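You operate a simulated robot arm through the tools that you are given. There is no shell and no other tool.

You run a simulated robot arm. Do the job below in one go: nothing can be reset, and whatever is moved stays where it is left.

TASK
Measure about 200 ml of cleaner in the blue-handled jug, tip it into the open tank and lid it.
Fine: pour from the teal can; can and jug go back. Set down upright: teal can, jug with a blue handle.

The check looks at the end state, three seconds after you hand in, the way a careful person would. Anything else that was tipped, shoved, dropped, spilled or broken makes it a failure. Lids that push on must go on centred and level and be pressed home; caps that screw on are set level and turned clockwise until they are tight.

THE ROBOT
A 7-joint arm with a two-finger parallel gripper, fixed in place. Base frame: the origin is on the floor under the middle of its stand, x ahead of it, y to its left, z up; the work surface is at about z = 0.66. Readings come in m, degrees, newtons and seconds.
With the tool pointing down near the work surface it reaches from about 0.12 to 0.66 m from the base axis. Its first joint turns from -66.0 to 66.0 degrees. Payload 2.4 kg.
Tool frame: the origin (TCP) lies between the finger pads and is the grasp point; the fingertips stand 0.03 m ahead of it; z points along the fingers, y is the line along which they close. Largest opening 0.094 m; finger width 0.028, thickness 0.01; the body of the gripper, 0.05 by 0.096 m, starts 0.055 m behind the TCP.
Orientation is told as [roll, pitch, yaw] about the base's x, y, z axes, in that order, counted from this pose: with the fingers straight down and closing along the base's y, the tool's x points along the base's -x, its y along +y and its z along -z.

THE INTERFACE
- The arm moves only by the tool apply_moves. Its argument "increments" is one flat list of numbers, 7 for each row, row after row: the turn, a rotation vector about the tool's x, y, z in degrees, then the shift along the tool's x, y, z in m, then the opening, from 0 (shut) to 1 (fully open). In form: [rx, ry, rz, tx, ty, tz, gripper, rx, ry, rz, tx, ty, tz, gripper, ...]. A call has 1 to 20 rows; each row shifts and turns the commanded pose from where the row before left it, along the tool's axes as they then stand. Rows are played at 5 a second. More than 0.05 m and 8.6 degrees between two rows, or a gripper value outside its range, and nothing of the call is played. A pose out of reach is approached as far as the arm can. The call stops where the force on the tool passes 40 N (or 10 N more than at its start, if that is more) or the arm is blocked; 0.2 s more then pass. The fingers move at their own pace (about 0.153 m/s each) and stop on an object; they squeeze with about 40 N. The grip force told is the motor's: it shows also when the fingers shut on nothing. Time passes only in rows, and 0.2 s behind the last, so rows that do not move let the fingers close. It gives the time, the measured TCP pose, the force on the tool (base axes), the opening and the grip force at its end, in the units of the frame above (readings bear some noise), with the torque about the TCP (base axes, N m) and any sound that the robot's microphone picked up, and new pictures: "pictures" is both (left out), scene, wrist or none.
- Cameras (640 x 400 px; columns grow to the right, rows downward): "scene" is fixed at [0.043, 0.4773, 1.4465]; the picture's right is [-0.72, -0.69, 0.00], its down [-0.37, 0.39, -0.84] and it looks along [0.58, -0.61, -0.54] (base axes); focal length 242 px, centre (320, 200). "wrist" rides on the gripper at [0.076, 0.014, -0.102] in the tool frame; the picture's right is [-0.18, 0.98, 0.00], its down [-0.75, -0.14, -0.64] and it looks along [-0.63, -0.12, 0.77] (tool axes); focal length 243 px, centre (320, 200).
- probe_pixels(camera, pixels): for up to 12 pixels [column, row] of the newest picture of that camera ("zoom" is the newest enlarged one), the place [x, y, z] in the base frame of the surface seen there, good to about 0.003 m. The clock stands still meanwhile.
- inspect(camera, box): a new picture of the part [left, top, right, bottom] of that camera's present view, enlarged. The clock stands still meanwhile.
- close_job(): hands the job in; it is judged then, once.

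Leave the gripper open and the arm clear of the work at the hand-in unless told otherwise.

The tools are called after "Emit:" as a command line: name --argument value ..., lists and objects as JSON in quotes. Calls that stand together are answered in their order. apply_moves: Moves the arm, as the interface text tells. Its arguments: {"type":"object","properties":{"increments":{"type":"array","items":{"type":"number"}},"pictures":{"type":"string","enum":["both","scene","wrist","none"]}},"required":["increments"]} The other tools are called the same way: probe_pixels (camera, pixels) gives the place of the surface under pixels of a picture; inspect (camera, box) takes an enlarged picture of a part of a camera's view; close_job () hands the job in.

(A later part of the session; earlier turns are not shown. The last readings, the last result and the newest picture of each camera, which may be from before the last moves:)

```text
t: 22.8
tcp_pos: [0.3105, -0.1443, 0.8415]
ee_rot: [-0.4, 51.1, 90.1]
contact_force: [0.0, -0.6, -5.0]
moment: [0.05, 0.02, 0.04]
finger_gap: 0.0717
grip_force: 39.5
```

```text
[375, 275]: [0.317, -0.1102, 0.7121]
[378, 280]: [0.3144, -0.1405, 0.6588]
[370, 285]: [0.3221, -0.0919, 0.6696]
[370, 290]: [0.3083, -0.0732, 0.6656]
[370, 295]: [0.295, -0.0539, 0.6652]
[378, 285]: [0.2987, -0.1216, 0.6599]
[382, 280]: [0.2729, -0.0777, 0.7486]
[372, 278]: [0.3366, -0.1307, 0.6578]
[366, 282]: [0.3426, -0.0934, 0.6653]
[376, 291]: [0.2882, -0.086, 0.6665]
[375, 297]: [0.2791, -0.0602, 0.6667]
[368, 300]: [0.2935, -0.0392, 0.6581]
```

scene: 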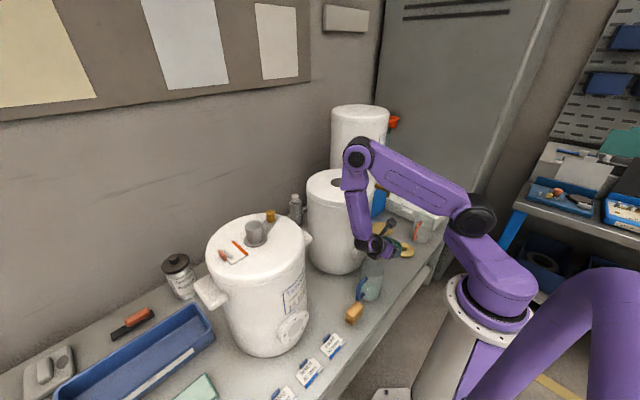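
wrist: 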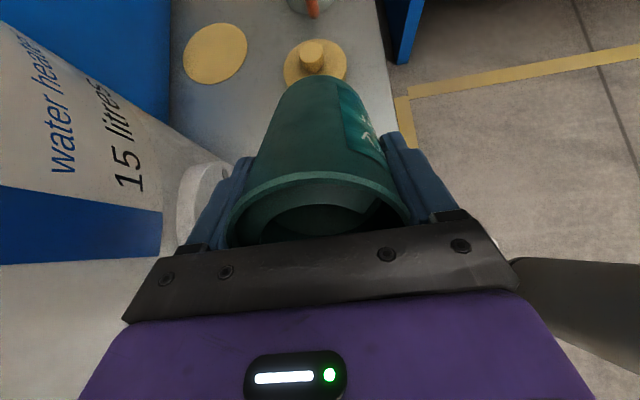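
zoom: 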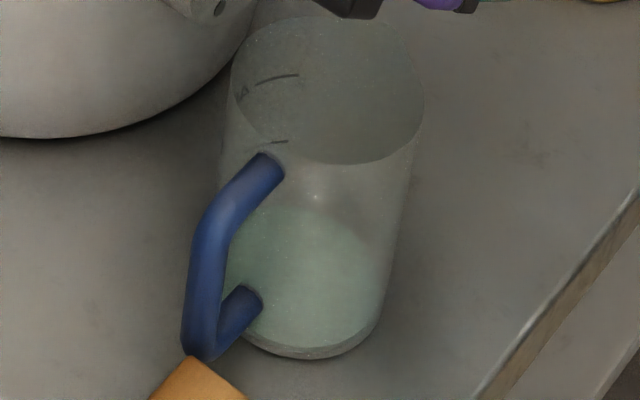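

Probing through the glass reads the liquid surface at z≈0.6665, only ~15–20 ml so far. I continue in small steps to 60° with pauses.

Emit:
apply_moves --increments '[0, 1.5, 0, 0, 0, 0, 0, 0, 1.5, 0, 0, 0, 0, 0, 0, 0, 0, 0, 0, 0, 0, 0, 1.5, 0, 0, 0, 0, 0, 0, 1.5, 0, 0, 0, 0, 0, 0, 0, 0, 0, 0, 0, 0, 0, 1.5, 0, 0, 0, 0, 0, 0, 1.5, 0, 0, 0, 0, 0, 0, 0, 0, 0, 0, 0, 0]' --pictures "both"

Emit:
inspect --camera "scene" --box '[340, 210, 430, 310]'

```text
t: 24.8
tcp_pos: [0.3109, -0.1417, 0.8409]
ee_rot: [-0.7, 60.1, 89.8]
contact_force: [-0.3, -0.1, -3.8]
moment: [0.06, -0.02, 0.0]
finger_gap: 0.0714
grip_force: 40.3
```

scene: 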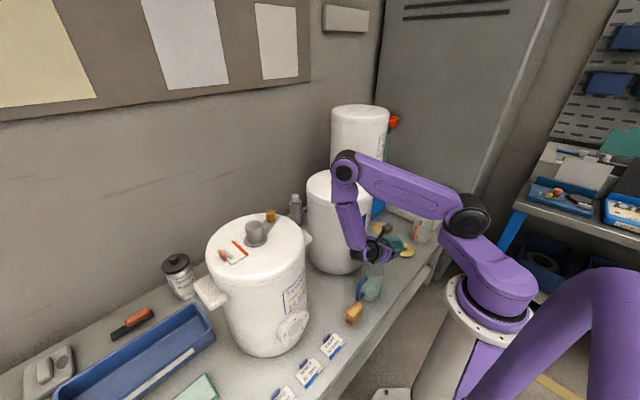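
wrist: 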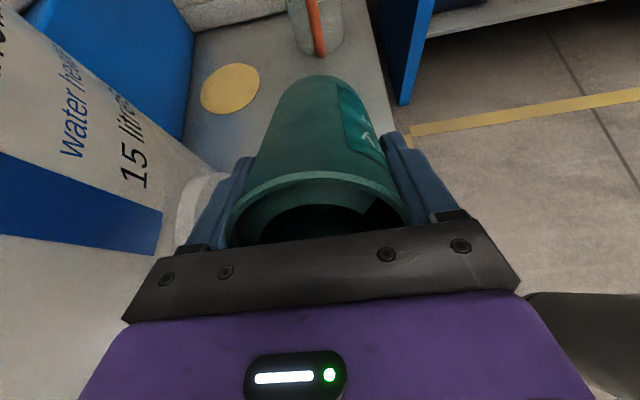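

```text
4.00 times, centred on (385, 260) of scene
```

zoom: 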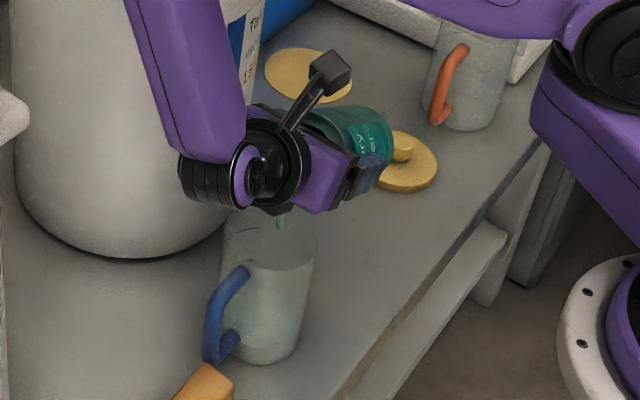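

At 60° the stream is visible and falling inside the jug. I hold two rows then probe the level through the glass.

Emit:
apply_moves --increments '[0, 0, 0, 0, 0, 0, 0, 0, 0, 0, 0, 0, 0, 0]' --pictures "scene"

Emit:
probe_pixels --camera "scene" --pixels '[[370, 282], [370, 285], [370, 288], [370, 291], [374, 283], [374, 286], [374, 289], [374, 292], [378, 283], [377, 287], [367, 285], [367, 289]]'

Emit:
inspect --camera "scene" --box '[354, 258, 390, 306]'

```text
t: 25.4
tcp_pos: [0.3104, -0.1431, 0.8412]
ee_rot: [-0.7, 60.1, 90.0]
contact_force: [0.3, -0.5, -2.6]
moment: [0.06, 0.03, 0.0]
finger_gap: 0.0715
grip_force: 39.7
```

scene: 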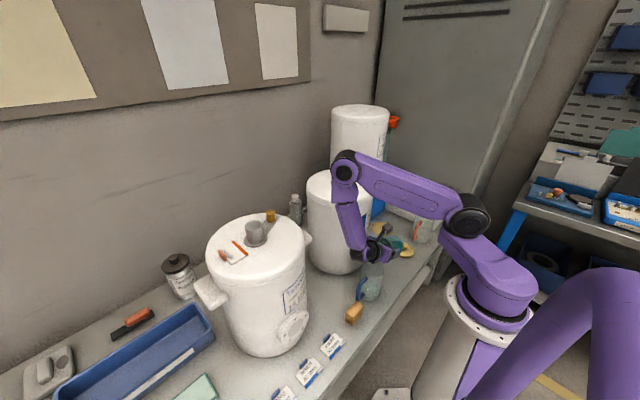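

```text
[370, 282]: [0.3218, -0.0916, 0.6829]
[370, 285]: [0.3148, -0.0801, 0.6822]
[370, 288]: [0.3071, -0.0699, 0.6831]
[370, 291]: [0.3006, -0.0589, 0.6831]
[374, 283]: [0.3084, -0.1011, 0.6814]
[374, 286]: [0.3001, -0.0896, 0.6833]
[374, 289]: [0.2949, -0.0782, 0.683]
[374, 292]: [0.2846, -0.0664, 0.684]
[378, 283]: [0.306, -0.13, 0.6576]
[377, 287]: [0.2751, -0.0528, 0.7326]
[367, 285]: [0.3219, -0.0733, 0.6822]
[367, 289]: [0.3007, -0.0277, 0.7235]
```

```text
8.33 times, centred on (372, 282) of scene
```

zoom: 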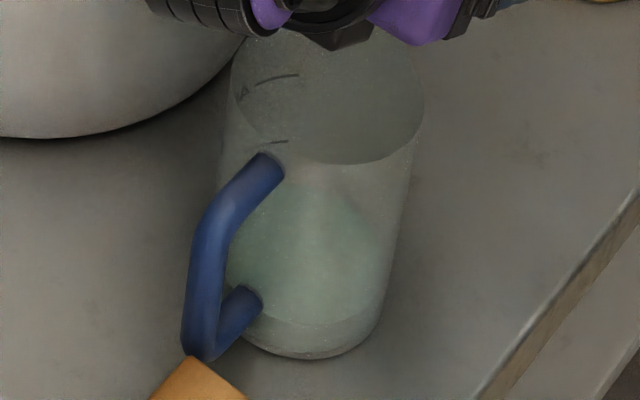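

Level is now z≈0.683. I'll probe the printed 200 and 400 ml mark lines on the jug's far wall (zoom pixels ~(278,142) and (275,77)) for reference heights.

Emit:
probe_pixels --camera "zoom" --pixels '[[270, 143], [278, 142], [286, 141], [262, 80], [275, 77], [288, 75], [245, 92], [300, 142], [300, 120], [300, 160], [350, 120], [330, 140]]'

Emit:
probe_pixels --camera "zoom" --pixels '[[270, 143], [278, 142], [286, 141], [262, 80], [275, 77], [288, 75], [250, 340], [300, 350], [350, 340], [320, 354], [300, 355], [300, 360]]'

```text
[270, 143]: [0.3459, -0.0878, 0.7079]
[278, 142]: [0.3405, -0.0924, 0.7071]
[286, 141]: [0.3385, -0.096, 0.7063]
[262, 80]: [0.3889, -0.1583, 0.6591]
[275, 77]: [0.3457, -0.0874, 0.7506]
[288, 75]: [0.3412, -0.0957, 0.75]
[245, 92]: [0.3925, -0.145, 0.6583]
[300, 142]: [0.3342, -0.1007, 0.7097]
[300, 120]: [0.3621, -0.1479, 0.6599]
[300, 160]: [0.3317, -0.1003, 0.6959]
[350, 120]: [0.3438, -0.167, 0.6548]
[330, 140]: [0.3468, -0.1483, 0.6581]
```

```text
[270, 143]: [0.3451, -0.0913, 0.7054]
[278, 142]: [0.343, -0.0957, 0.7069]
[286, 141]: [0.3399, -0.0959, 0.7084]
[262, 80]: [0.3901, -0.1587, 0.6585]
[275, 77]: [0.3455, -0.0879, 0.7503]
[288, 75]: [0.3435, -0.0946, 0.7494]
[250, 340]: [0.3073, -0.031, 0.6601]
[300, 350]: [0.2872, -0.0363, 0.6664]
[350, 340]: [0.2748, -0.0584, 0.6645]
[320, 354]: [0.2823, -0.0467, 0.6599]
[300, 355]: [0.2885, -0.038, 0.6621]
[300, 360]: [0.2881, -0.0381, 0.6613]
```

Marks: 200 ml at z≈0.7070, 400 ml at z≈0.7501, so zero is z≈0.664 and the jug now holds about 88 ml. I tilt on to 65° in small steps.

Emit:
apply_moves --increments '[0, 1.25, 0, 0, 0, 0, 0, 0, 1.25, 0, 0, 0, 0, 0, 0, 0, 0, 0, 0, 0, 0, 0, 1.25, 0, 0, 0, 0, 0, 0, 1.25, 0, 0, 0, 0, 0, 0, 0, 0, 0, 0, 0, 0, 0, 0, 0, 0, 0, 0, 0, 0, 0, 0, 0, 0, 0, 0]' --pictures "both"

Emit:
probe_pixels --camera "scene" --pixels '[[370, 280], [370, 283], [370, 286], [370, 289], [374, 281], [374, 284], [374, 287], [374, 290], [376, 282], [376, 286], [367, 283], [372, 285]]'

Emit:
inspect --camera "scene" --box '[340, 220, 410, 310]'

```text
t: 27.2
tcp_pos: [0.3101, -0.1416, 0.8409]
ee_rot: [-0.8, 65.1, 89.7]
contact_force: [0.2, -0.7, -2.9]
moment: [0.07, -0.02, 0.02]
finger_gap: 0.0716
grip_force: 39.5
```

scene: 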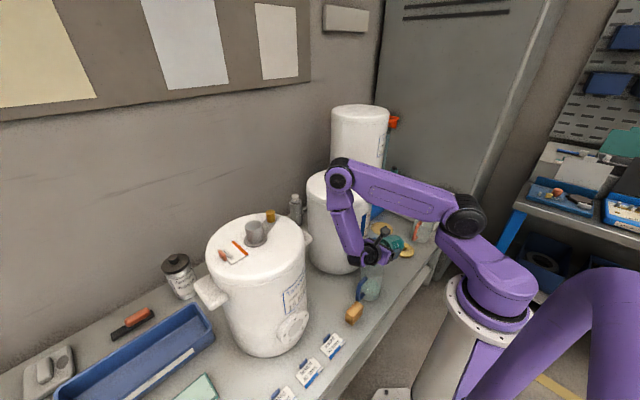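
wrist: 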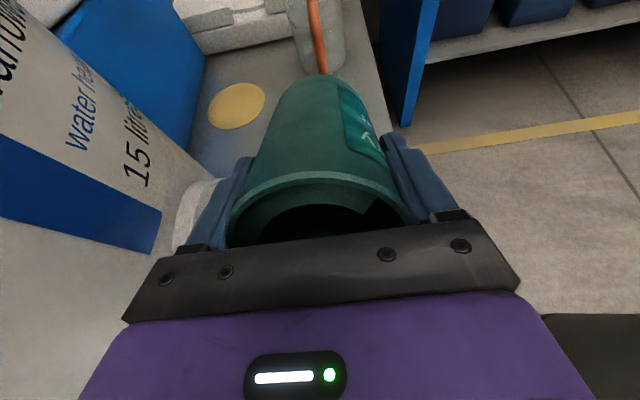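

```text
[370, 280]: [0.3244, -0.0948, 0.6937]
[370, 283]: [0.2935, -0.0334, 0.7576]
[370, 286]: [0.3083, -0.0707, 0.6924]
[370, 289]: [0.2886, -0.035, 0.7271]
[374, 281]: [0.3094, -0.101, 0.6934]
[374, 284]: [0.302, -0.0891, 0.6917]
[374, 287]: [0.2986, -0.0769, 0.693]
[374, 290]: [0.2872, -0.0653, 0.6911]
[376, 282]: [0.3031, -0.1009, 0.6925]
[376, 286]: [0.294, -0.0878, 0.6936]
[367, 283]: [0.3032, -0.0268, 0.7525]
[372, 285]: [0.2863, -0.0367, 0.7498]
```

```text
4.44 times, centred on (375, 265) of scene
```

zoom: 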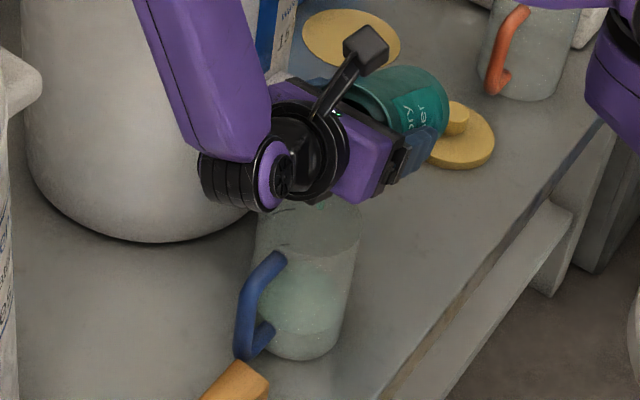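

Level 0.6926, about 133 ml at 65°. I go on to 69°.

Emit:
apply_moves --increments '[0, 1, 0, 0, 0, 0, 0, 0, 1, 0, 0, 0, 0, 0, 0, 0, 0, 0, 0, 0, 0, 0, 1, 0, 0, 0, 0, 0, 0, 1, 0, 0, 0, 0, 0, 0, 0, 0, 0, 0, 0, 0, 0, 0, 0, 0, 0, 0, 0, 0, 0, 0, 0, 0, 0, 0]' --pictures "both"

Emit:
probe_pixels --camera "scene" --pixels '[[370, 279], [371, 282], [371, 285], [371, 288], [374, 280], [374, 283], [374, 286], [374, 289], [376, 281], [376, 285], [377, 282], [372, 284]]'

```text
t: 29.0
tcp_pos: [0.3098, -0.141, 0.8404]
ee_rot: [-1.0, 69.1, 89.6]
contact_force: [0.5, -0.1, -2.9]
moment: [0.06, -0.03, 0.0]
finger_gap: 0.0713
grip_force: 39.7
```

scene: 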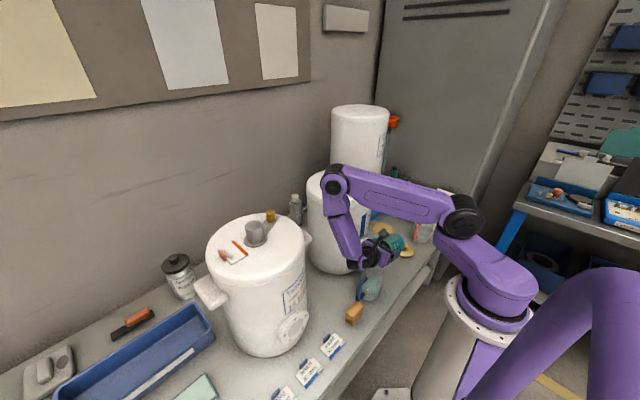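
wrist: 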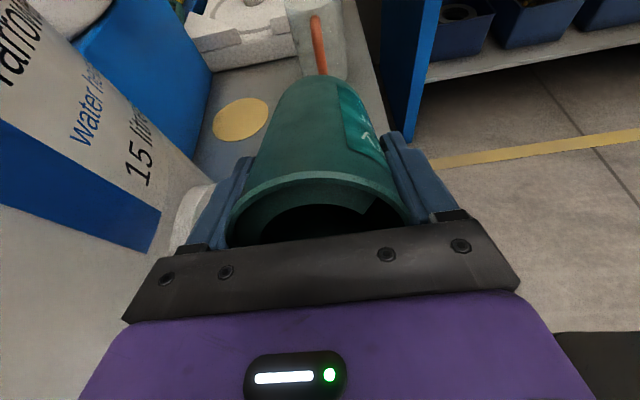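

```text
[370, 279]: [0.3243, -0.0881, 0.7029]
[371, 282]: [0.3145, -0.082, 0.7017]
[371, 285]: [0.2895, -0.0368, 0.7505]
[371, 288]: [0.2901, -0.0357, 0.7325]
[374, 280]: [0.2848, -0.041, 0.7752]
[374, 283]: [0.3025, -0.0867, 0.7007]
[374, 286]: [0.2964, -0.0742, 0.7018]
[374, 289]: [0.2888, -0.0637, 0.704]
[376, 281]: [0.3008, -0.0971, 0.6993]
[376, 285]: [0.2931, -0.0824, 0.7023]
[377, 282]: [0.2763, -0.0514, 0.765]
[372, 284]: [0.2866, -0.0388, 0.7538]
```

Level ≈0.7018, about 176 ml. I hold a moment and re-probe before the last small step.

Emit:
apply_moves --increments '[0, 0, 0, 0, 0, 0, 0, 0, 0, 0, 0, 0, 0, 0]' --pictures "scene"

Emit:
probe_pixels --camera "scene" --pixels '[[370, 279], [371, 282], [374, 283], [374, 286], [374, 289], [376, 281], [376, 285], [373, 281], [373, 286], [373, 289], [375, 283], [375, 287]]'

```text
t: 29.6
tcp_pos: [0.3093, -0.1418, 0.8408]
ee_rot: [-1.0, 69.1, 89.6]
contact_force: [-0.9, -0.7, -2.6]
moment: [0.05, 0.0, 0.04]
finger_gap: 0.0715
grip_force: 40.1
```

scene: 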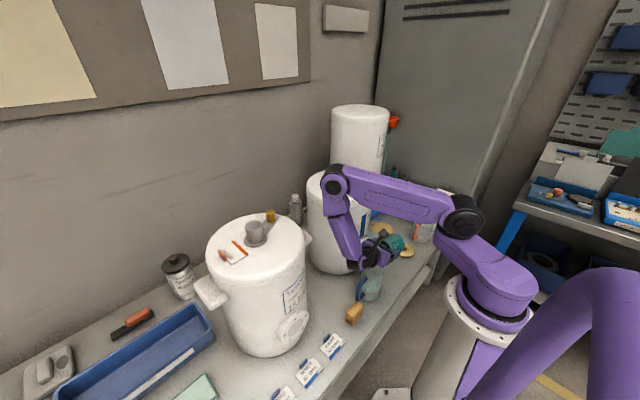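

```text
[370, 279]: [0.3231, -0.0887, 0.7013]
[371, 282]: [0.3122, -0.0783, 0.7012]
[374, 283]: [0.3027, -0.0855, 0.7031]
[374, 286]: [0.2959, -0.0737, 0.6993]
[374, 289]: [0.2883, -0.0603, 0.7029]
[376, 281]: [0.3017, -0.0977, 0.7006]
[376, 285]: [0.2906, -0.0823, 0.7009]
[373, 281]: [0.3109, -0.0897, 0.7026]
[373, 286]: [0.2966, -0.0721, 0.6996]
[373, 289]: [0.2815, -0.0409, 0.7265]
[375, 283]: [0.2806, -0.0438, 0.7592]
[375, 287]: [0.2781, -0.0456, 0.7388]
```

Steady at about 174 ml. Slope is about 10 ml per degree, so I add 2.4° and wait.

Emit:
apply_moves --increments '[0, 0.8, 0, 0, 0, 0, 0, 0, 0.8, 0, 0, 0, 0, 0, 0, 0.8, 0, 0, 0, 0, 0, 0, 0, 0, 0, 0, 0, 0, 0, 0, 0, 0, 0, 0, 0, 0, 0, 0, 0, 0, 0, 0, 0, 0, 0, 0, 0, 0, 0]' --pictures "scene"

Emit:
probe_pixels --camera "scene" --pixels '[[370, 278], [371, 281], [374, 282], [374, 285], [374, 288], [376, 280], [376, 284], [373, 280], [373, 285], [372, 280], [374, 284], [374, 287]]'

```text
t: 31.2
tcp_pos: [0.3089, -0.1406, 0.8402]
ee_rot: [-1.1, 71.5, 89.4]
contact_force: [0.4, -0.1, -1.9]
moment: [0.06, 0.0, -0.01]
finger_gap: 0.0718
grip_force: 39.9
```

scene: 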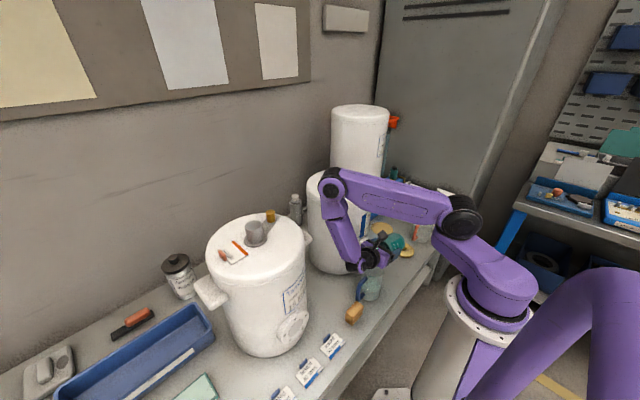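

```text
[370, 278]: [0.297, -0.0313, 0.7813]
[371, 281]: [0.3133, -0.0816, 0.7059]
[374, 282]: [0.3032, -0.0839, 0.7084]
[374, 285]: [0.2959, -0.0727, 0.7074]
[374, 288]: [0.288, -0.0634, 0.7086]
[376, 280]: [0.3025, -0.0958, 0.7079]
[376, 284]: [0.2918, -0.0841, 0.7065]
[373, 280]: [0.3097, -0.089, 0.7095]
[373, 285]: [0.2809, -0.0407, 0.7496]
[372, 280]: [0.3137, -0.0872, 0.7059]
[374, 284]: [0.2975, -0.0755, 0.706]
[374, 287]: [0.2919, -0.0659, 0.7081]
```

About 202 ml is in the jug — right on the mark. I stop the pour: tilt back to 40° over the jug, raise to z≈0.92, then bring the can upright.

Emit:
apply_moves --increments '[0, -7.9, 0, 0, 0, 0, 0, 0, -7.9, 0, 0, 0, 0, 0, 0, -7.9, 0, 0, 0, 0, 0, 0, -7.8, 0, 0, 0, 0, 0, 0, 0, 0, 0.0257, 0, -0.0307, 0, 0, 0, 0, 0.0257, 0, -0.0307, 0, -1.1, -8, 0, 0, 0, 0, 0, 0, -8, 0, 0, 0, 0, 0, 0, -8, 0, 0, 0, 0, 0, 0, -8, 0, 0, 0, 0, 0, 0, -8, 0, 0, 0, 0, 0]' --pictures "both"

```text
t: 33.6
tcp_pos: [0.309, -0.1426, 0.9211]
ee_rot: [0.7, 1.6, 89.7]
contact_force: [0.4, 1.0, -1.5]
moment: [-0.02, 0.06, 0.01]
finger_gap: 0.0715
grip_force: 39.9
```

scene: 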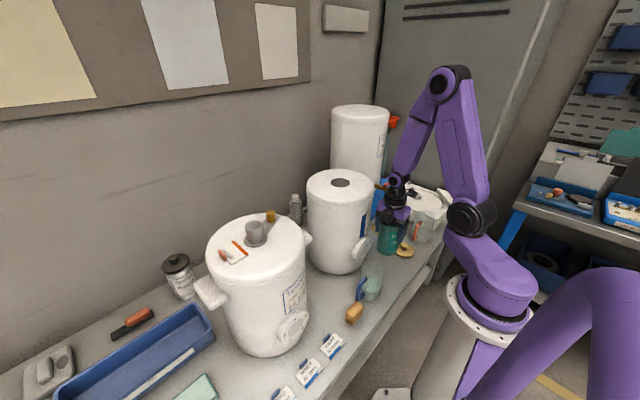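
wrist: 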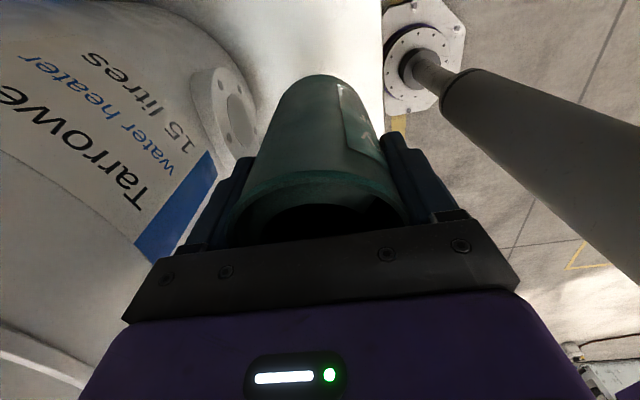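

The can is nearly upright again and the jug is undisturbed. I level it exactly, carry it back over its original spot (y=-0.228) and lower most of the way.

Emit:
apply_moves --increments '[0.7, -1.6, 0, 0, 0, 0, 0, 0, 0, 0, 0.0429, 0, 0, 0, 0, 0, 0, 0.0429, 0, 0, 0, 0, 0, 0, 0, 0, 0.04, 0, 0, 0, 0, 0, 0, 0.04, 0, 0, 0, 0, 0, 0, 0.04, 0, 0, 0, 0, 0, 0, 0.025, 0, 0, 0, 0, 0, 0, 0.012, 0, 0, 0, 0, 0, 0, 0, 0]' --pictures "both"

```text
t: 35.6
tcp_pos: [0.3284, -0.23, 0.7741]
ee_rot: [0.2, -1.7, 89.8]
contact_force: [-0.2, 0.9, -2.2]
moment: [-0.04, 0.0, -0.04]
finger_gap: 0.0719
grip_force: 39.6
out of reach, approached as far as the arm can: row 7, 8
```

scene: 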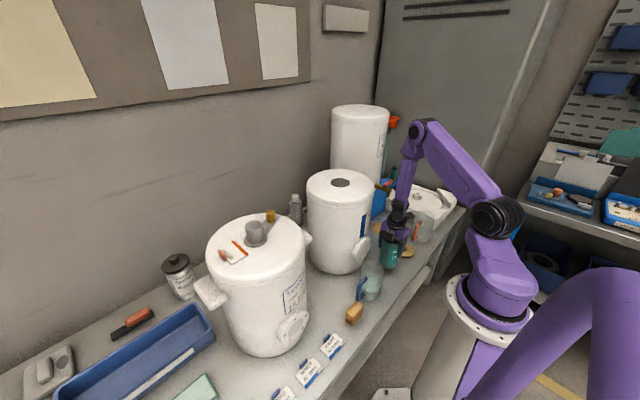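
wrist: 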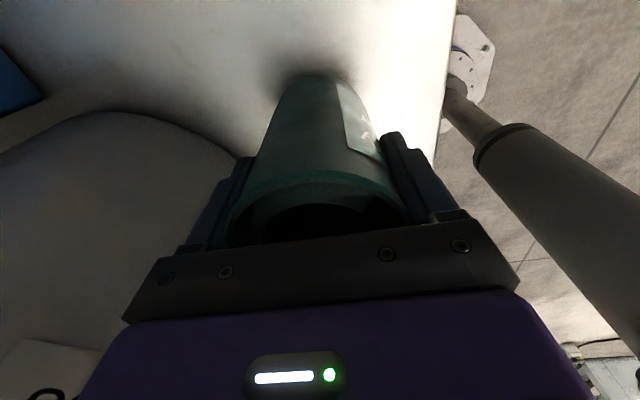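

The descent stopped short at (0.328, -0.230, 0.774), so the can still hangs about 25 mm above the bench. I go up a little, correct x and the 1.7° pitch, and see whether the arm can hold that pose.

Emit:
apply_moves --increments '[0, 0, 0, 0, 0, -0.04, 0, 0, 1.7, 0, 0, 0.01, -0.02, 0, 0, 0, 0, 0, 0.01, 0, 0]' --pictures "none"

```text
t: 36.4
tcp_pos: [0.3079, -0.2305, 0.833]
ee_rot: [0.1, 0.1, 89.8]
contact_force: [0.3, 0.5, -1.6]
moment: [-0.03, -0.02, -0.01]
finger_gap: 0.0715
grip_force: 40.0
```

Pose is good again at z=0.833. I try the descent once more in smaller steps.

Emit:
apply_moves --increments '[0, 0, 0, 0, 0, 0.02, 0, 0, 0, 0, 0, 0, 0.02, 0, 0, 0, 0, 0, 0, 0.015, 0]' --pictures "none"

```text
t: 37.2
tcp_pos: [0.3086, -0.2314, 0.7757]
ee_rot: [0.0, 0.1, 89.8]
contact_force: [0.3, 0.0, -2.6]
moment: [-0.01, 0.01, -0.02]
finger_gap: 0.0714
grip_force: 39.9
```

That works now: z=0.776, level. I continue in small steps to just above contact and shift 3 mm in y.

Emit:
apply_moves --increments '[0, 0, 0, -0.002, 0, 0.01, 0, 0, 0, 0, 0, 0, 0.01, 0, 0, 0, 0, 0, 0, 0.005, 0]' --pictures "none"

```text
t: 38.0
tcp_pos: [0.3071, -0.2298, 0.7505]
ee_rot: [-0.2, 0.1, 89.7]
contact_force: [0.0, -0.8, -2.3]
moment: [0.0, 0.01, -0.01]
finger_gap: 0.0713
grip_force: 40.4
```

Three millimetres left. I lower in 1.5 mm steps until the weight comes off.

Emit:
apply_moves --increments '[0, 0, 0, 0, 0, 0.0015, 0, 0, 0, 0, 0, 0, 0.0015, 0, 0, 0, 0, 0, 0, 0, 0]' --pictures "none"

Emit:
apply_moves --increments '[0, 0, 0, 0, 0, 0, 0]' --pictures "scene"

Emit:
inspect --camera "scene" --box '[340, 210, 430, 310]'

```text
t: 38.8
tcp_pos: [0.3076, -0.2281, 0.7476]
ee_rot: [-0.1, 0.2, 89.8]
contact_force: [0.0, 0.7, 0.1]
moment: [-0.06, 0.09, 0.03]
finger_gap: 0.0715
grip_force: 40.0
```

```text
t: 39.2
tcp_pos: [0.3073, -0.2303, 0.7472]
ee_rot: [-0.2, 0.2, 89.7]
contact_force: [0.0, 1.4, -0.8]
moment: [-0.06, 0.09, -0.04]
finger_gap: 0.0716
grip_force: 40.2
```

scene: 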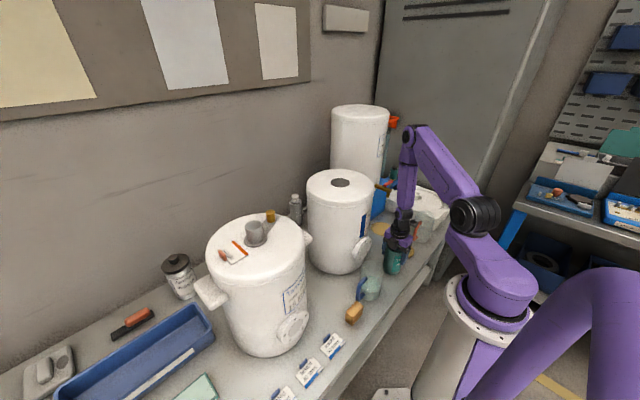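

```text
4.00 times, centred on (385, 260) of scene
```

zoom: 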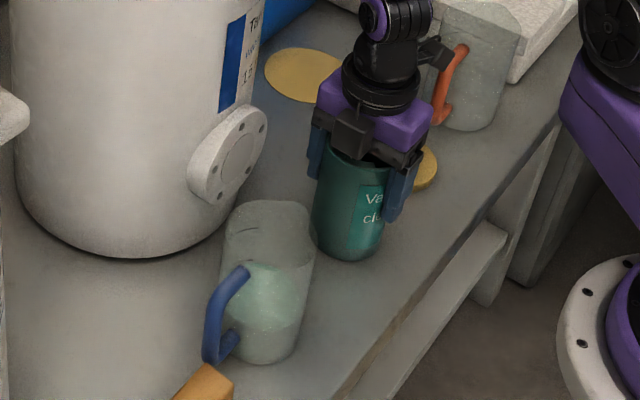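

The weight is off the tool: the can stands on the bench. I open the fingers, then lift straight up.

Emit:
apply_moves --increments '[0, 0, 0, 0, 0, 0, 0.9, 0, 0, 0, 0, 0, 0, 1, 0, 0, 0, 0, 0, 0, 1, 0, 0, 0, 0, 0, -0.02, 1, 0, 0, 0, 0, 0, -0.04, 1, 0, 0, 0, 0, 0, -0.045, 1, 0, 0, 0, 0, 0, -0.045, 1, 0, 0, 0, 0, 0, -0.045, 1]' --pictures "both"

```text
t: 41.0
tcp_pos: [0.3076, -0.2313, 0.9446]
ee_rot: [-0.1, 0.0, 89.9]
contact_force: [-0.6, 0.4, 0.5]
moment: [-0.01, 0.03, -0.04]
finger_gap: 0.094
grip_force: 0.0
```

scene: 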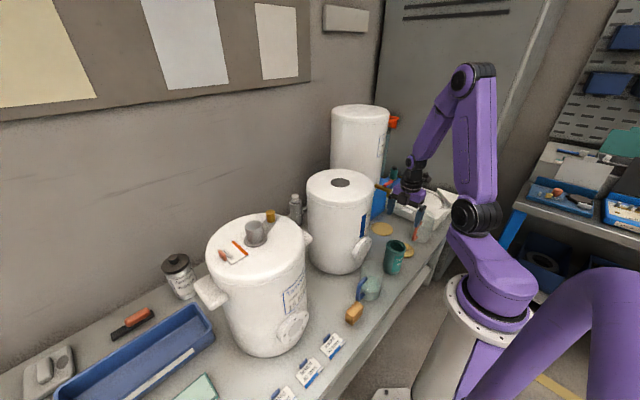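
wrist: 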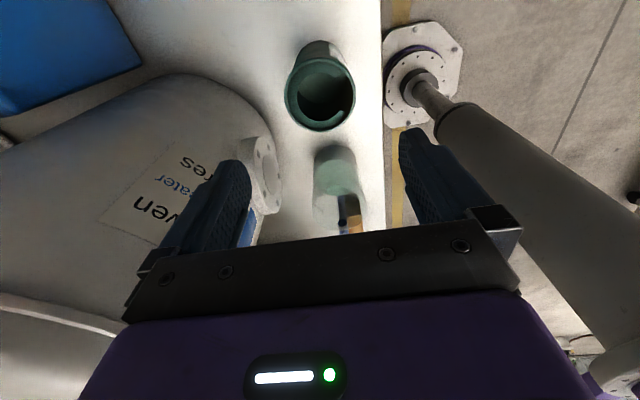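

The can is back upright in its place. Now the jug: I want to grip it with the camera over the handle side (yaw -90°), so the spout can later be tipped away from the camera. I move above the jug and turn the tool from +90° through 0° toward -90°.

Emit:
apply_moves --increments '[0, 0, 0, -0.04, 0, 0, 1, 0, 0, 0, -0.04, 0, 0, 1, 0, 0, 0, -0.04, 0, 0, 1, 0, 0, 0, -0.04, 0, 0, 1, 0, 0, 8.5, 0, 0, 0, 1, 0, 0, 8.5, 0, 0, 0, 1, 0, 0, 8.5, 0, 0, 0, 1, 0, 0, 8.5, 0, 0, 0, 1, 0, 0, 8.5, 0, 0, 0, 1, 0, 0, 8.5, 0, 0, 0, 1, 0, 0, 8.5, 0, 0, 0, 1, 0, 0, 8.5, 0, 0, 0, 1, 0, 0, 8.5, 0, 0, 0, 1, 0, 0, 8.5, 0, 0, 0, 1, 0, 0, 8.5, 0, 0, 0, 1, 0, 0, 8.5, 0, 0, 0, 1, 0, 0, 8.5, 0, 0, 0, 1, 0, 0, 8.5, 0, 0, 0, 1, 0, 0, 8.5, 0, 0, 0, 1, 0, 0, 8.5, 0, 0, 0, 1]' --pictures "both"

```text
t: 45.2
tcp_pos: [0.3078, -0.0701, 0.9419]
ee_rot: [0.1, -0.3, -46.3]
contact_force: [-0.6, 0.9, 0.3]
moment: [-0.03, 0.01, 0.04]
finger_gap: 0.0941
grip_force: 0.1
```

scene: 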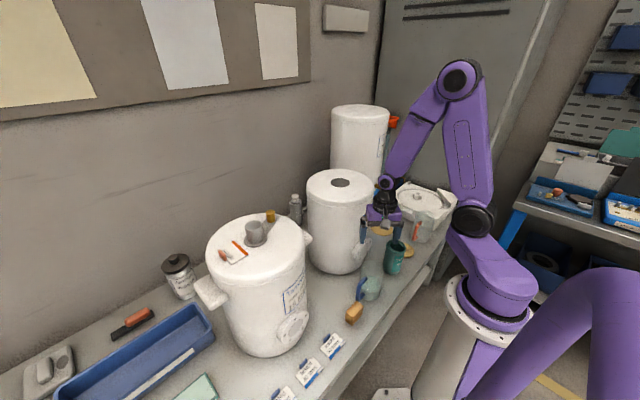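
wrist: 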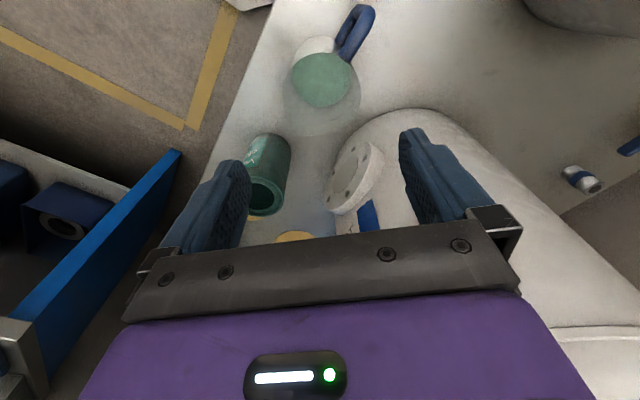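

Turn continues fine (yaw -46°). Another 43.7° to reach -90°.

Emit:
apply_moves --increments '[0, 0, 7.3, 0, 0, 0, 1, 0, 0, 7.3, 0, 0, 0, 1, 0, 0, 7.3, 0, 0, 0, 1, 0, 0, 7.3, 0, 0, 0, 1, 0, 0, 7.3, 0, 0, 0, 1, 0, 0, 7.2, 0, 0, 0, 1]' --pictures "both"

Emit:
inspect --camera "wrist" --box '[250, 0, 400, 150]'

```text
t: 46.6
tcp_pos: [0.3091, -0.0696, 0.9421]
ee_rot: [0.1, -0.1, -90.0]
contact_force: [0.3, -0.4, 0.7]
moment: [0.01, 0.02, 0.03]
finger_gap: 0.0939
grip_force: 0.1
```

scene: 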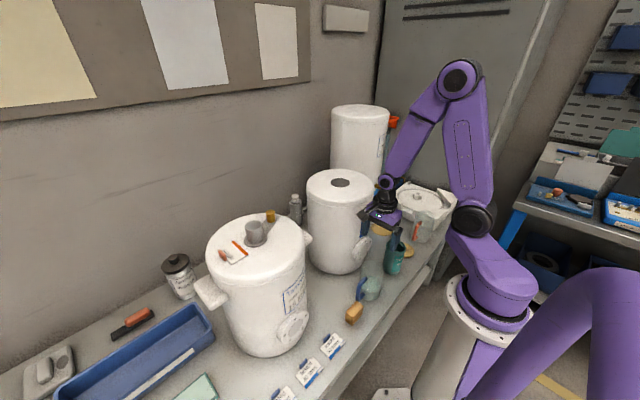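
wrist: 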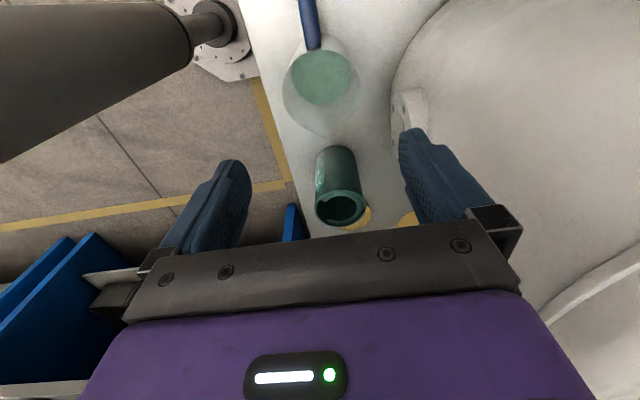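

```text
2.67 times, centred on (325, 75) of wrist
```

zoom: 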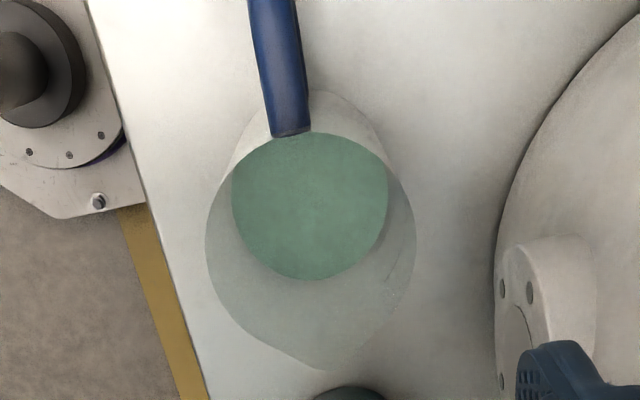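

The jug rim and its spout (zoom pixel ~320,370, pointing -y) are clear. I probe rim points to refine the jug's centre.

Emit:
probe_pixels --camera "zoom" --pixels '[[208, 240], [207, 255], [413, 250], [414, 240], [218, 290], [404, 290], [228, 315], [390, 320], [320, 366], [310, 364], [290, 134], [310, 200]]'

Emit:
probe_pixels --camera "zoom" --pixels '[[206, 235], [210, 225], [411, 225], [415, 250], [225, 190], [390, 180], [330, 366], [300, 358], [275, 60], [285, 110], [350, 250], [270, 180]]'

```text
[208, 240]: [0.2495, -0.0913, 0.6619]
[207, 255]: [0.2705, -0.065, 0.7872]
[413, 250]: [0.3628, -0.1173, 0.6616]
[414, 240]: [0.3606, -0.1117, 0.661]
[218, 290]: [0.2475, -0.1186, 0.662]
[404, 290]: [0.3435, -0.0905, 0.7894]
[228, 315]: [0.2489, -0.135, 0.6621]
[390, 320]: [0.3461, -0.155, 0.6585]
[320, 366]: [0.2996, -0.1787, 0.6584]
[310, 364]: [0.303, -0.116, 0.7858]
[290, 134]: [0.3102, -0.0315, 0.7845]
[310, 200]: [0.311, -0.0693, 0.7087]
```

```text
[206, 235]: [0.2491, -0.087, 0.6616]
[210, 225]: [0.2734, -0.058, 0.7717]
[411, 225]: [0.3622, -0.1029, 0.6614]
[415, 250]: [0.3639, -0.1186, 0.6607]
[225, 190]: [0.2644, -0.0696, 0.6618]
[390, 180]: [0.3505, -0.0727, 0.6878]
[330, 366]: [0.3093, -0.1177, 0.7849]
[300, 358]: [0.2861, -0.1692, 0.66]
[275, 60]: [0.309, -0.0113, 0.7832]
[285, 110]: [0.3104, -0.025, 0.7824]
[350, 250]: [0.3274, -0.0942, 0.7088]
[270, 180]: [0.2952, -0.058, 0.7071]
```

Jug centre refined: (0.3105, -0.0715), radius 0.040. Before gripping it I rehearse the carry and pour motion empty: first straight up to z≈1.14.

Emit:
apply_moves --increments '[0, 0, 0, -0.0019, 0.0014, -0.04, 1, 0, 0, 0, 0, 0, -0.04, 1, 0, 0, 0, 0, 0, -0.04, 1, 0, 0, 0, 0, 0, -0.04, 1, 0, 0, 0, 0, 0, -0.04, 1]' --pictures "scene"

```text
t: 47.8
tcp_pos: [0.3077, -0.0741, 1.1454]
ee_rot: [0.2, -0.1, -89.9]
contact_force: [0.6, -0.8, 0.9]
moment: [-0.02, -0.03, 0.0]
finger_gap: 0.0941
grip_force: 0.1
```

scene: 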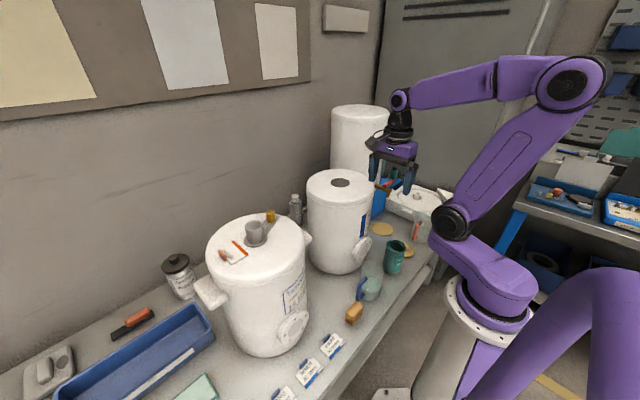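

Lift works. Now I rehearse turning back to yaw +90° at this height (this would bring the spout to face +y).

Emit:
apply_moves --increments '[0, 0, -8.5, 0, 0, 0, 1, 0, 0, -8.5, 0, 0, 0, 1, 0, 0, -8.5, 0, 0, 0, 1, 0, 0, -8.5, 0, 0, 0, 1, 0, 0, -8.5, 0, 0, 0, 1, 0, 0, -8.5, 0, 0, 0, 1, 0, 0, -8.5, 0, 0, 0, 1, 0, 0, -8.5, 0, 0, 0, 1, 0, 0, -8.5, 0, 0, 0, 1, 0, 0, -8.5, 0, 0, 0, 1, 0, 0, -8.5, 0, 0, 0, 1, 0, 0, -8.5, 0, 0, 0, 1, 0, 0, -8.5, 0, 0, 0, 1, 0, 0, -8.5, 0, 0, 0, 1, 0, 0, -8.5, 0, 0, 0, 1, 0, 0, -8.5, 0, 0, 0, 1, 0, 0, -8.5, 0, 0, 0, 1, 0, 0, -8.5, 0, 0, 0, 1, 0, 0, -8.5, 0, 0, 0, 1, 0, 0, -8.5, 0, 0, 0, 1]' --pictures "none"

```text
t: 52.0
tcp_pos: [0.3092, -0.0727, 1.1438]
ee_rot: [-0.2, 0.1, 80.3]
contact_force: [-0.5, 0.3, 0.4]
moment: [0.0, 0.0, 0.04]
finger_gap: 0.0941
grip_force: 0.1
```

Good, yaw 80°. I finish the turn and rehearse the carry out to (0.53, -0.195, 1.16) over the tank.

Emit:
apply_moves --increments '[0, 0, -5, 0, 0, 0, 1, 0, 0, -5, 0, 0, 0, 1, 0, 0, 0, 0.0203, -0.0368, -0.0027, 1, 0, 0, 0, 0.0203, -0.0368, -0.0027, 1, 0, 0, 0, 0.0203, -0.0368, -0.0027, 1, 0, 0, 0, 0.0203, -0.0368, -0.0027, 1, 0, 0, 0, 0.0203, -0.0368, -0.0027, 1, 0, 0, 0, 0.0203, -0.0368, -0.0027, 1]' --pictures "both"

```text
t: 53.8
tcp_pos: [0.532, -0.1929, 1.1579]
ee_rot: [0.0, 0.0, 90.1]
contact_force: [0.4, 0.2, -0.4]
moment: [0.01, 0.01, 0.0]
finger_gap: 0.0941
grip_force: 0.0
```

scene: 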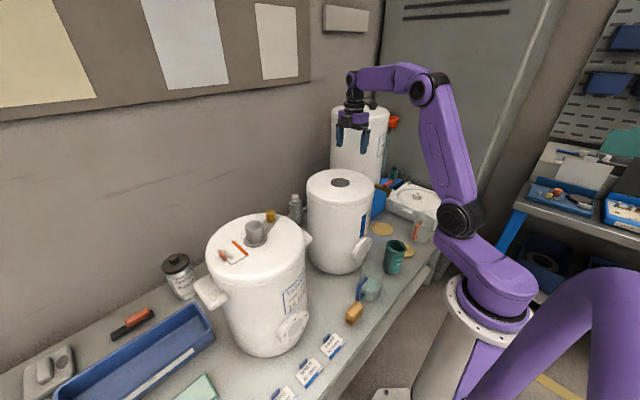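
wrist: 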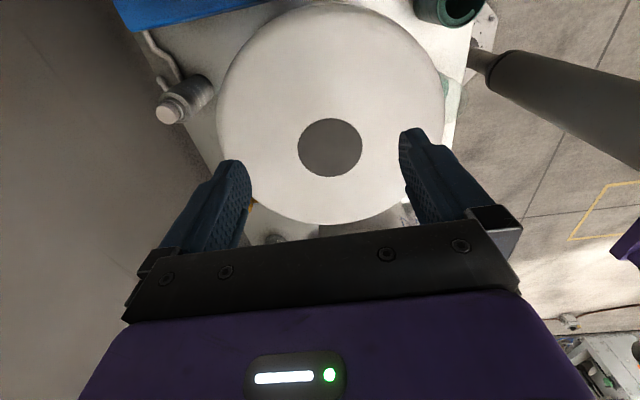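

Reached with room to spare. From this close view I check the mouth exactly (pixel ~330,147).

Emit:
inspect --camera "wrist" --box '[280, 100, 380, 190]'

Emit:
probe_pixels --camera "wrist" --pixels '[[330, 147], [300, 147], [361, 147], [330, 120], [330, 175], [310, 130], [350, 165], [320, 140], [340, 155], [290, 147], [372, 147], [330, 190]]'

```text
4.44 times, centred on (330, 145) of wrist
```

zoom: 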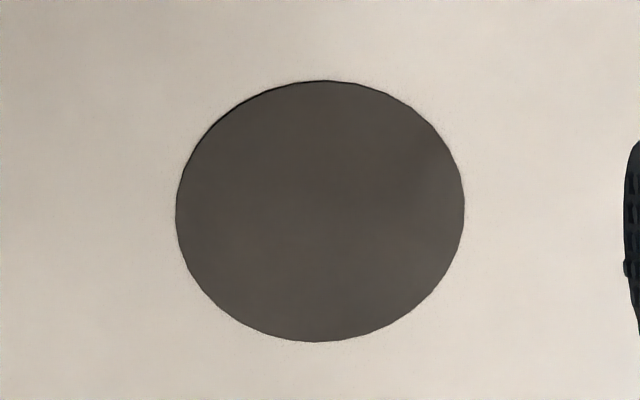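

```text
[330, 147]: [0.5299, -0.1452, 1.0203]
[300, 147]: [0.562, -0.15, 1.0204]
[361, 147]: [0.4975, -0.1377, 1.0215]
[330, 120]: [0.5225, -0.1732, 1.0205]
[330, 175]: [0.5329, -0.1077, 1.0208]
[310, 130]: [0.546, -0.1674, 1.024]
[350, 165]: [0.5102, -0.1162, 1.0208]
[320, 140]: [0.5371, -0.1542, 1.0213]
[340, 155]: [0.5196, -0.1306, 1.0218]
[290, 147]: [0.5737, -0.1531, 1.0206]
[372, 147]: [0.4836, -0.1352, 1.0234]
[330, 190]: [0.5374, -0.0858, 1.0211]
```

The mouth is centred at about (0.5305, -0.140), 69 mm wide, drawn flush with the tank top at z≈1.021. I rehearse tilting 102° here, empty-handed.

Emit:
apply_moves --increments '[0, 8.5, 0, 0, 0, 0, 1, 0, 8.5, 0, 0, 0, 0, 1, 0, 8.5, 0, 0, 0, 0, 1, 0, 8.5, 0, 0, 0, 0, 1, 0, 8.5, 0, 0, 0, 0, 1, 0, 8.5, 0, 0, 0, 0, 1, 0, 8.5, 0, 0, 0, 0, 1, 0, 8.5, 0, 0, 0, 0, 1, 0, 8.5, 0, 0, 0, 0, 1, 0, 8.5, 0, 0, 0, 0, 1, 0, 8.5, 0, 0, 0, 0, 1, 0, 8.5, 0, 0, 0, 0, 1]' --pictures "both"

```text
t: 56.4
tcp_pos: [0.5291, -0.1925, 1.1596]
ee_rot: [-179.0, 77.8, -88.8]
contact_force: [0.3, 0.5, -1.0]
moment: [-0.02, 0.0, -0.01]
finger_gap: 0.0942
grip_force: 0.0
```

scene: 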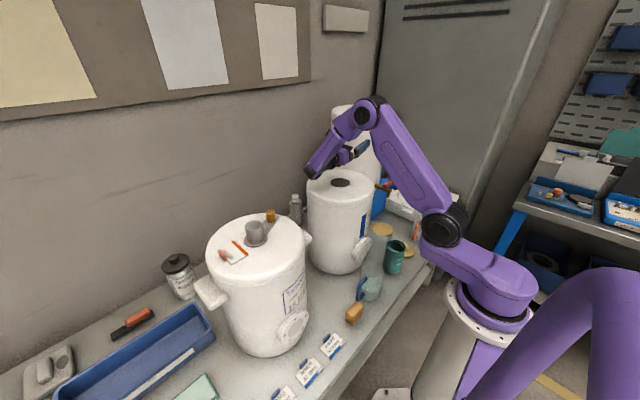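
wrist: 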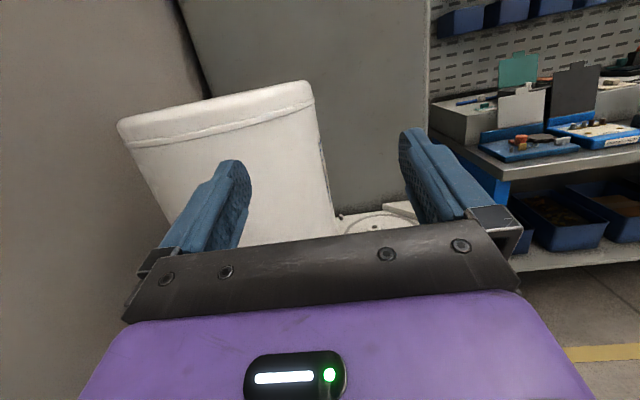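

The full tilt is reachable, and the tall tank keeps about 5 cm from where the jug's base would be. I check how low the wrist hangs over the tank in this pose.

Emit:
inspect --camera "scene" --box '[290, 90, 400, 200]'

Emit:
probe_pixels --camera "scene" --pixels '[[309, 170], [313, 177], [306, 165], [320, 172], [325, 165], [335, 163], [345, 158], [350, 155], [360, 148], [330, 150], [318, 176], [340, 160]]'

```text
3.64 times, centred on (345, 145) of scene
```

zoom: 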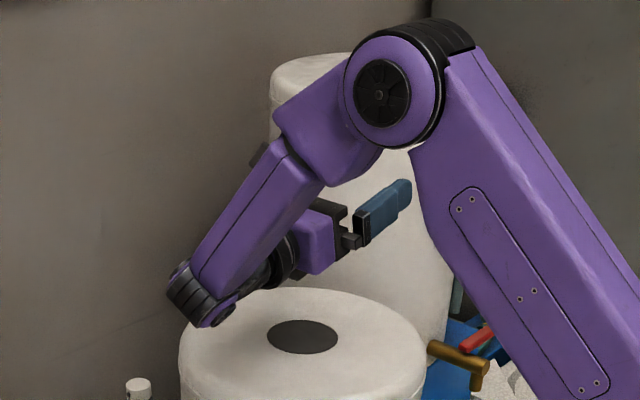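

```text
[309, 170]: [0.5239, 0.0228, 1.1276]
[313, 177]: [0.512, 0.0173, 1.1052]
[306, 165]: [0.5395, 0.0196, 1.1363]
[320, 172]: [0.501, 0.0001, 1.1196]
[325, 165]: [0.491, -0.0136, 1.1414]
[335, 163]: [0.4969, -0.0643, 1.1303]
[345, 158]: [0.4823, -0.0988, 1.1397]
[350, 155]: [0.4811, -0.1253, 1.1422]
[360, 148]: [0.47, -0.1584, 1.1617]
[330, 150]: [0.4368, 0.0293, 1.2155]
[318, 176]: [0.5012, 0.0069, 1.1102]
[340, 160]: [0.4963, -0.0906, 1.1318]
```

Wrist low point is about 6 cm below the TCP, so pouring at TCP z≈1.12 leaves ~4 cm over the tank. Rehearsal succeeded; I reverse it to go back above the jug.

Emit:
apply_moves --increments '[0, -8.5, 0, 0, 0, 0, 1, 0, -8.5, 0, 0, 0, 0, 1, 0, -8.5, 0, 0, 0, 0, 1, 0, -8.5, 0, 0, 0, 0, 1, 0, -8.5, 0, 0, 0, 0, 1, 0, -8.5, 0, 0, 0, 0, 1, 0, -8.5, 0, 0, 0, 0, 1, 0, -8.5, 0, 0, 0, 0, 1, 0, -8.5, 0, 0, 0, 0, 1, 0, -8.5, 0, 0, 0, 0, 1, 0, -8.5, 0, 0, 0, 0, 1, 0, -8.5, 0, 0, 0, 0, 1, 0, 0, 0, -0.0203, 0.0368, 0.0027, 1, 0, 0, 0, -0.0203, 0.0368, 0.0027, 1, 0, 0, 0, -0.0203, 0.0368, 0.0027, 1, 0, 0, 0, -0.0203, 0.0368, 0.0027, 1, 0, 0, 0, -0.0203, 0.0368, 0.0027, 1, 0, 0, 0, -0.0203, 0.0368, 0.0027, 1]' --pictures "none"

Emit:
apply_moves --increments '[0, 0, 8.5, 0, 0, 0, 1, 0, 0, 8.5, 0, 0, 0, 1, 0, 0, 8.5, 0, 0, 0, 1, 0, 0, 8.5, 0, 0, 0, 1, 0, 0, 8.5, 0, 0, 0, 1, 0, 0, 8.5, 0, 0, 0, 1, 0, 0, 8.5, 0, 0, 0, 1, 0, 0, 8.5, 0, 0, 0, 1, 0, 0, 8.5, 0, 0, 0, 1, 0, 0, 8.5, 0, 0, 0, 1, 0, 0, 8.5, 0, 0, 0, 1, 0, 0, 8.5, 0, 0, 0, 1, 0, 0, 8.5, 0, 0, 0, 1, 0, 0, 8.5, 0, 0, 0, 1, 0, 0, 8.5, 0, 0, 0, 1, 0, 0, 8.5, 0, 0, 0, 1, 0, 0, 8.5, 0, 0, 0, 1, 0, 0, 8.5, 0, 0, 0, 1, 0, 0, 8.5, 0, 0, 0, 1, 0, 0, 8.5, 0, 0, 0, 1]' --pictures "none"

```text
t: 60.2
tcp_pos: [0.3088, -0.0717, 1.1406]
ee_rot: [-0.1, 0.1, 90.1]
contact_force: [0.5, -0.4, 0.7]
moment: [-0.04, 0.07, 0.01]
finger_gap: 0.094
grip_force: 0.0
```

```text
t: 64.4
tcp_pos: [0.3083, -0.0717, 1.1425]
ee_rot: [0.2, 0.0, -80.2]
contact_force: [0.2, 0.0, 0.1]
moment: [0.01, 0.01, -0.01]
finger_gap: 0.094
grip_force: 0.0
```

Back above the jug at yaw -80°. I finish the turn and descend to z≈0.87 for a final alignment check.

Emit:
apply_moves --increments '[0, 0, 4.9, 0, 0, 0, 1, 0, 0, 4.9, 0, 0, 0, 1, 0, 0, 0, 0, 0.002, 0.045, 1, 0, 0, 0, 0, 0, 0.045, 1, 0, 0, 0, 0, 0, 0.045, 1, 0, 0, 0, 0, 0, 0.045, 1, 0, 0, 0, 0, 0, 0.045, 1, 0, 0, 0, 0, 0, 0.045, 1, 0, 0, 0, 0, 0, 0, 1]' --pictures "both"

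Emit:
inspect --camera "wrist" --box '[200, 0, 440, 200]'

```text
t: 66.4
tcp_pos: [0.3122, -0.0726, 0.8756]
ee_rot: [0.2, 0.0, -89.7]
contact_force: [0.4, 0.5, -0.5]
moment: [-0.01, 0.01, -0.01]
finger_gap: 0.0939
grip_force: 0.1
```

scene: 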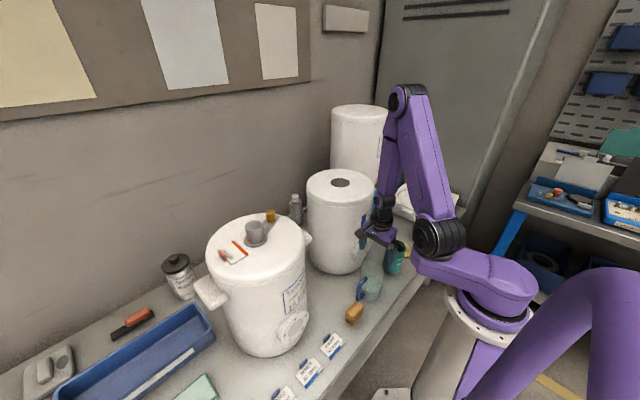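
wrist: 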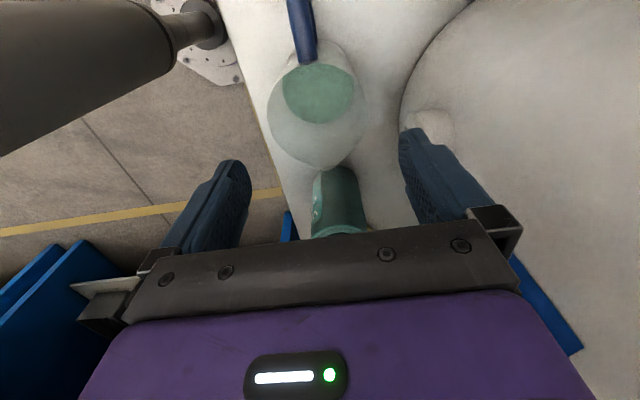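

```text
2.00 times, centred on (320, 100) of wrist
```

zoom: 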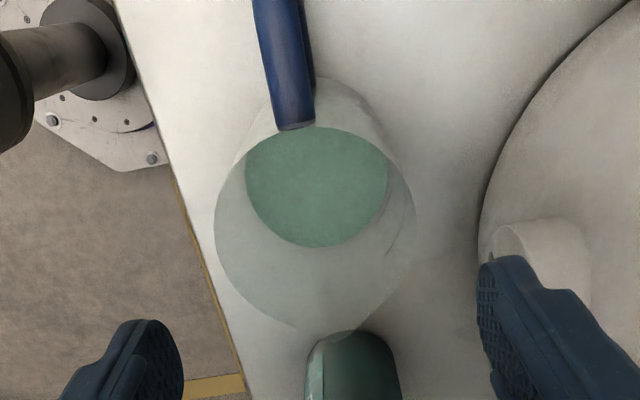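

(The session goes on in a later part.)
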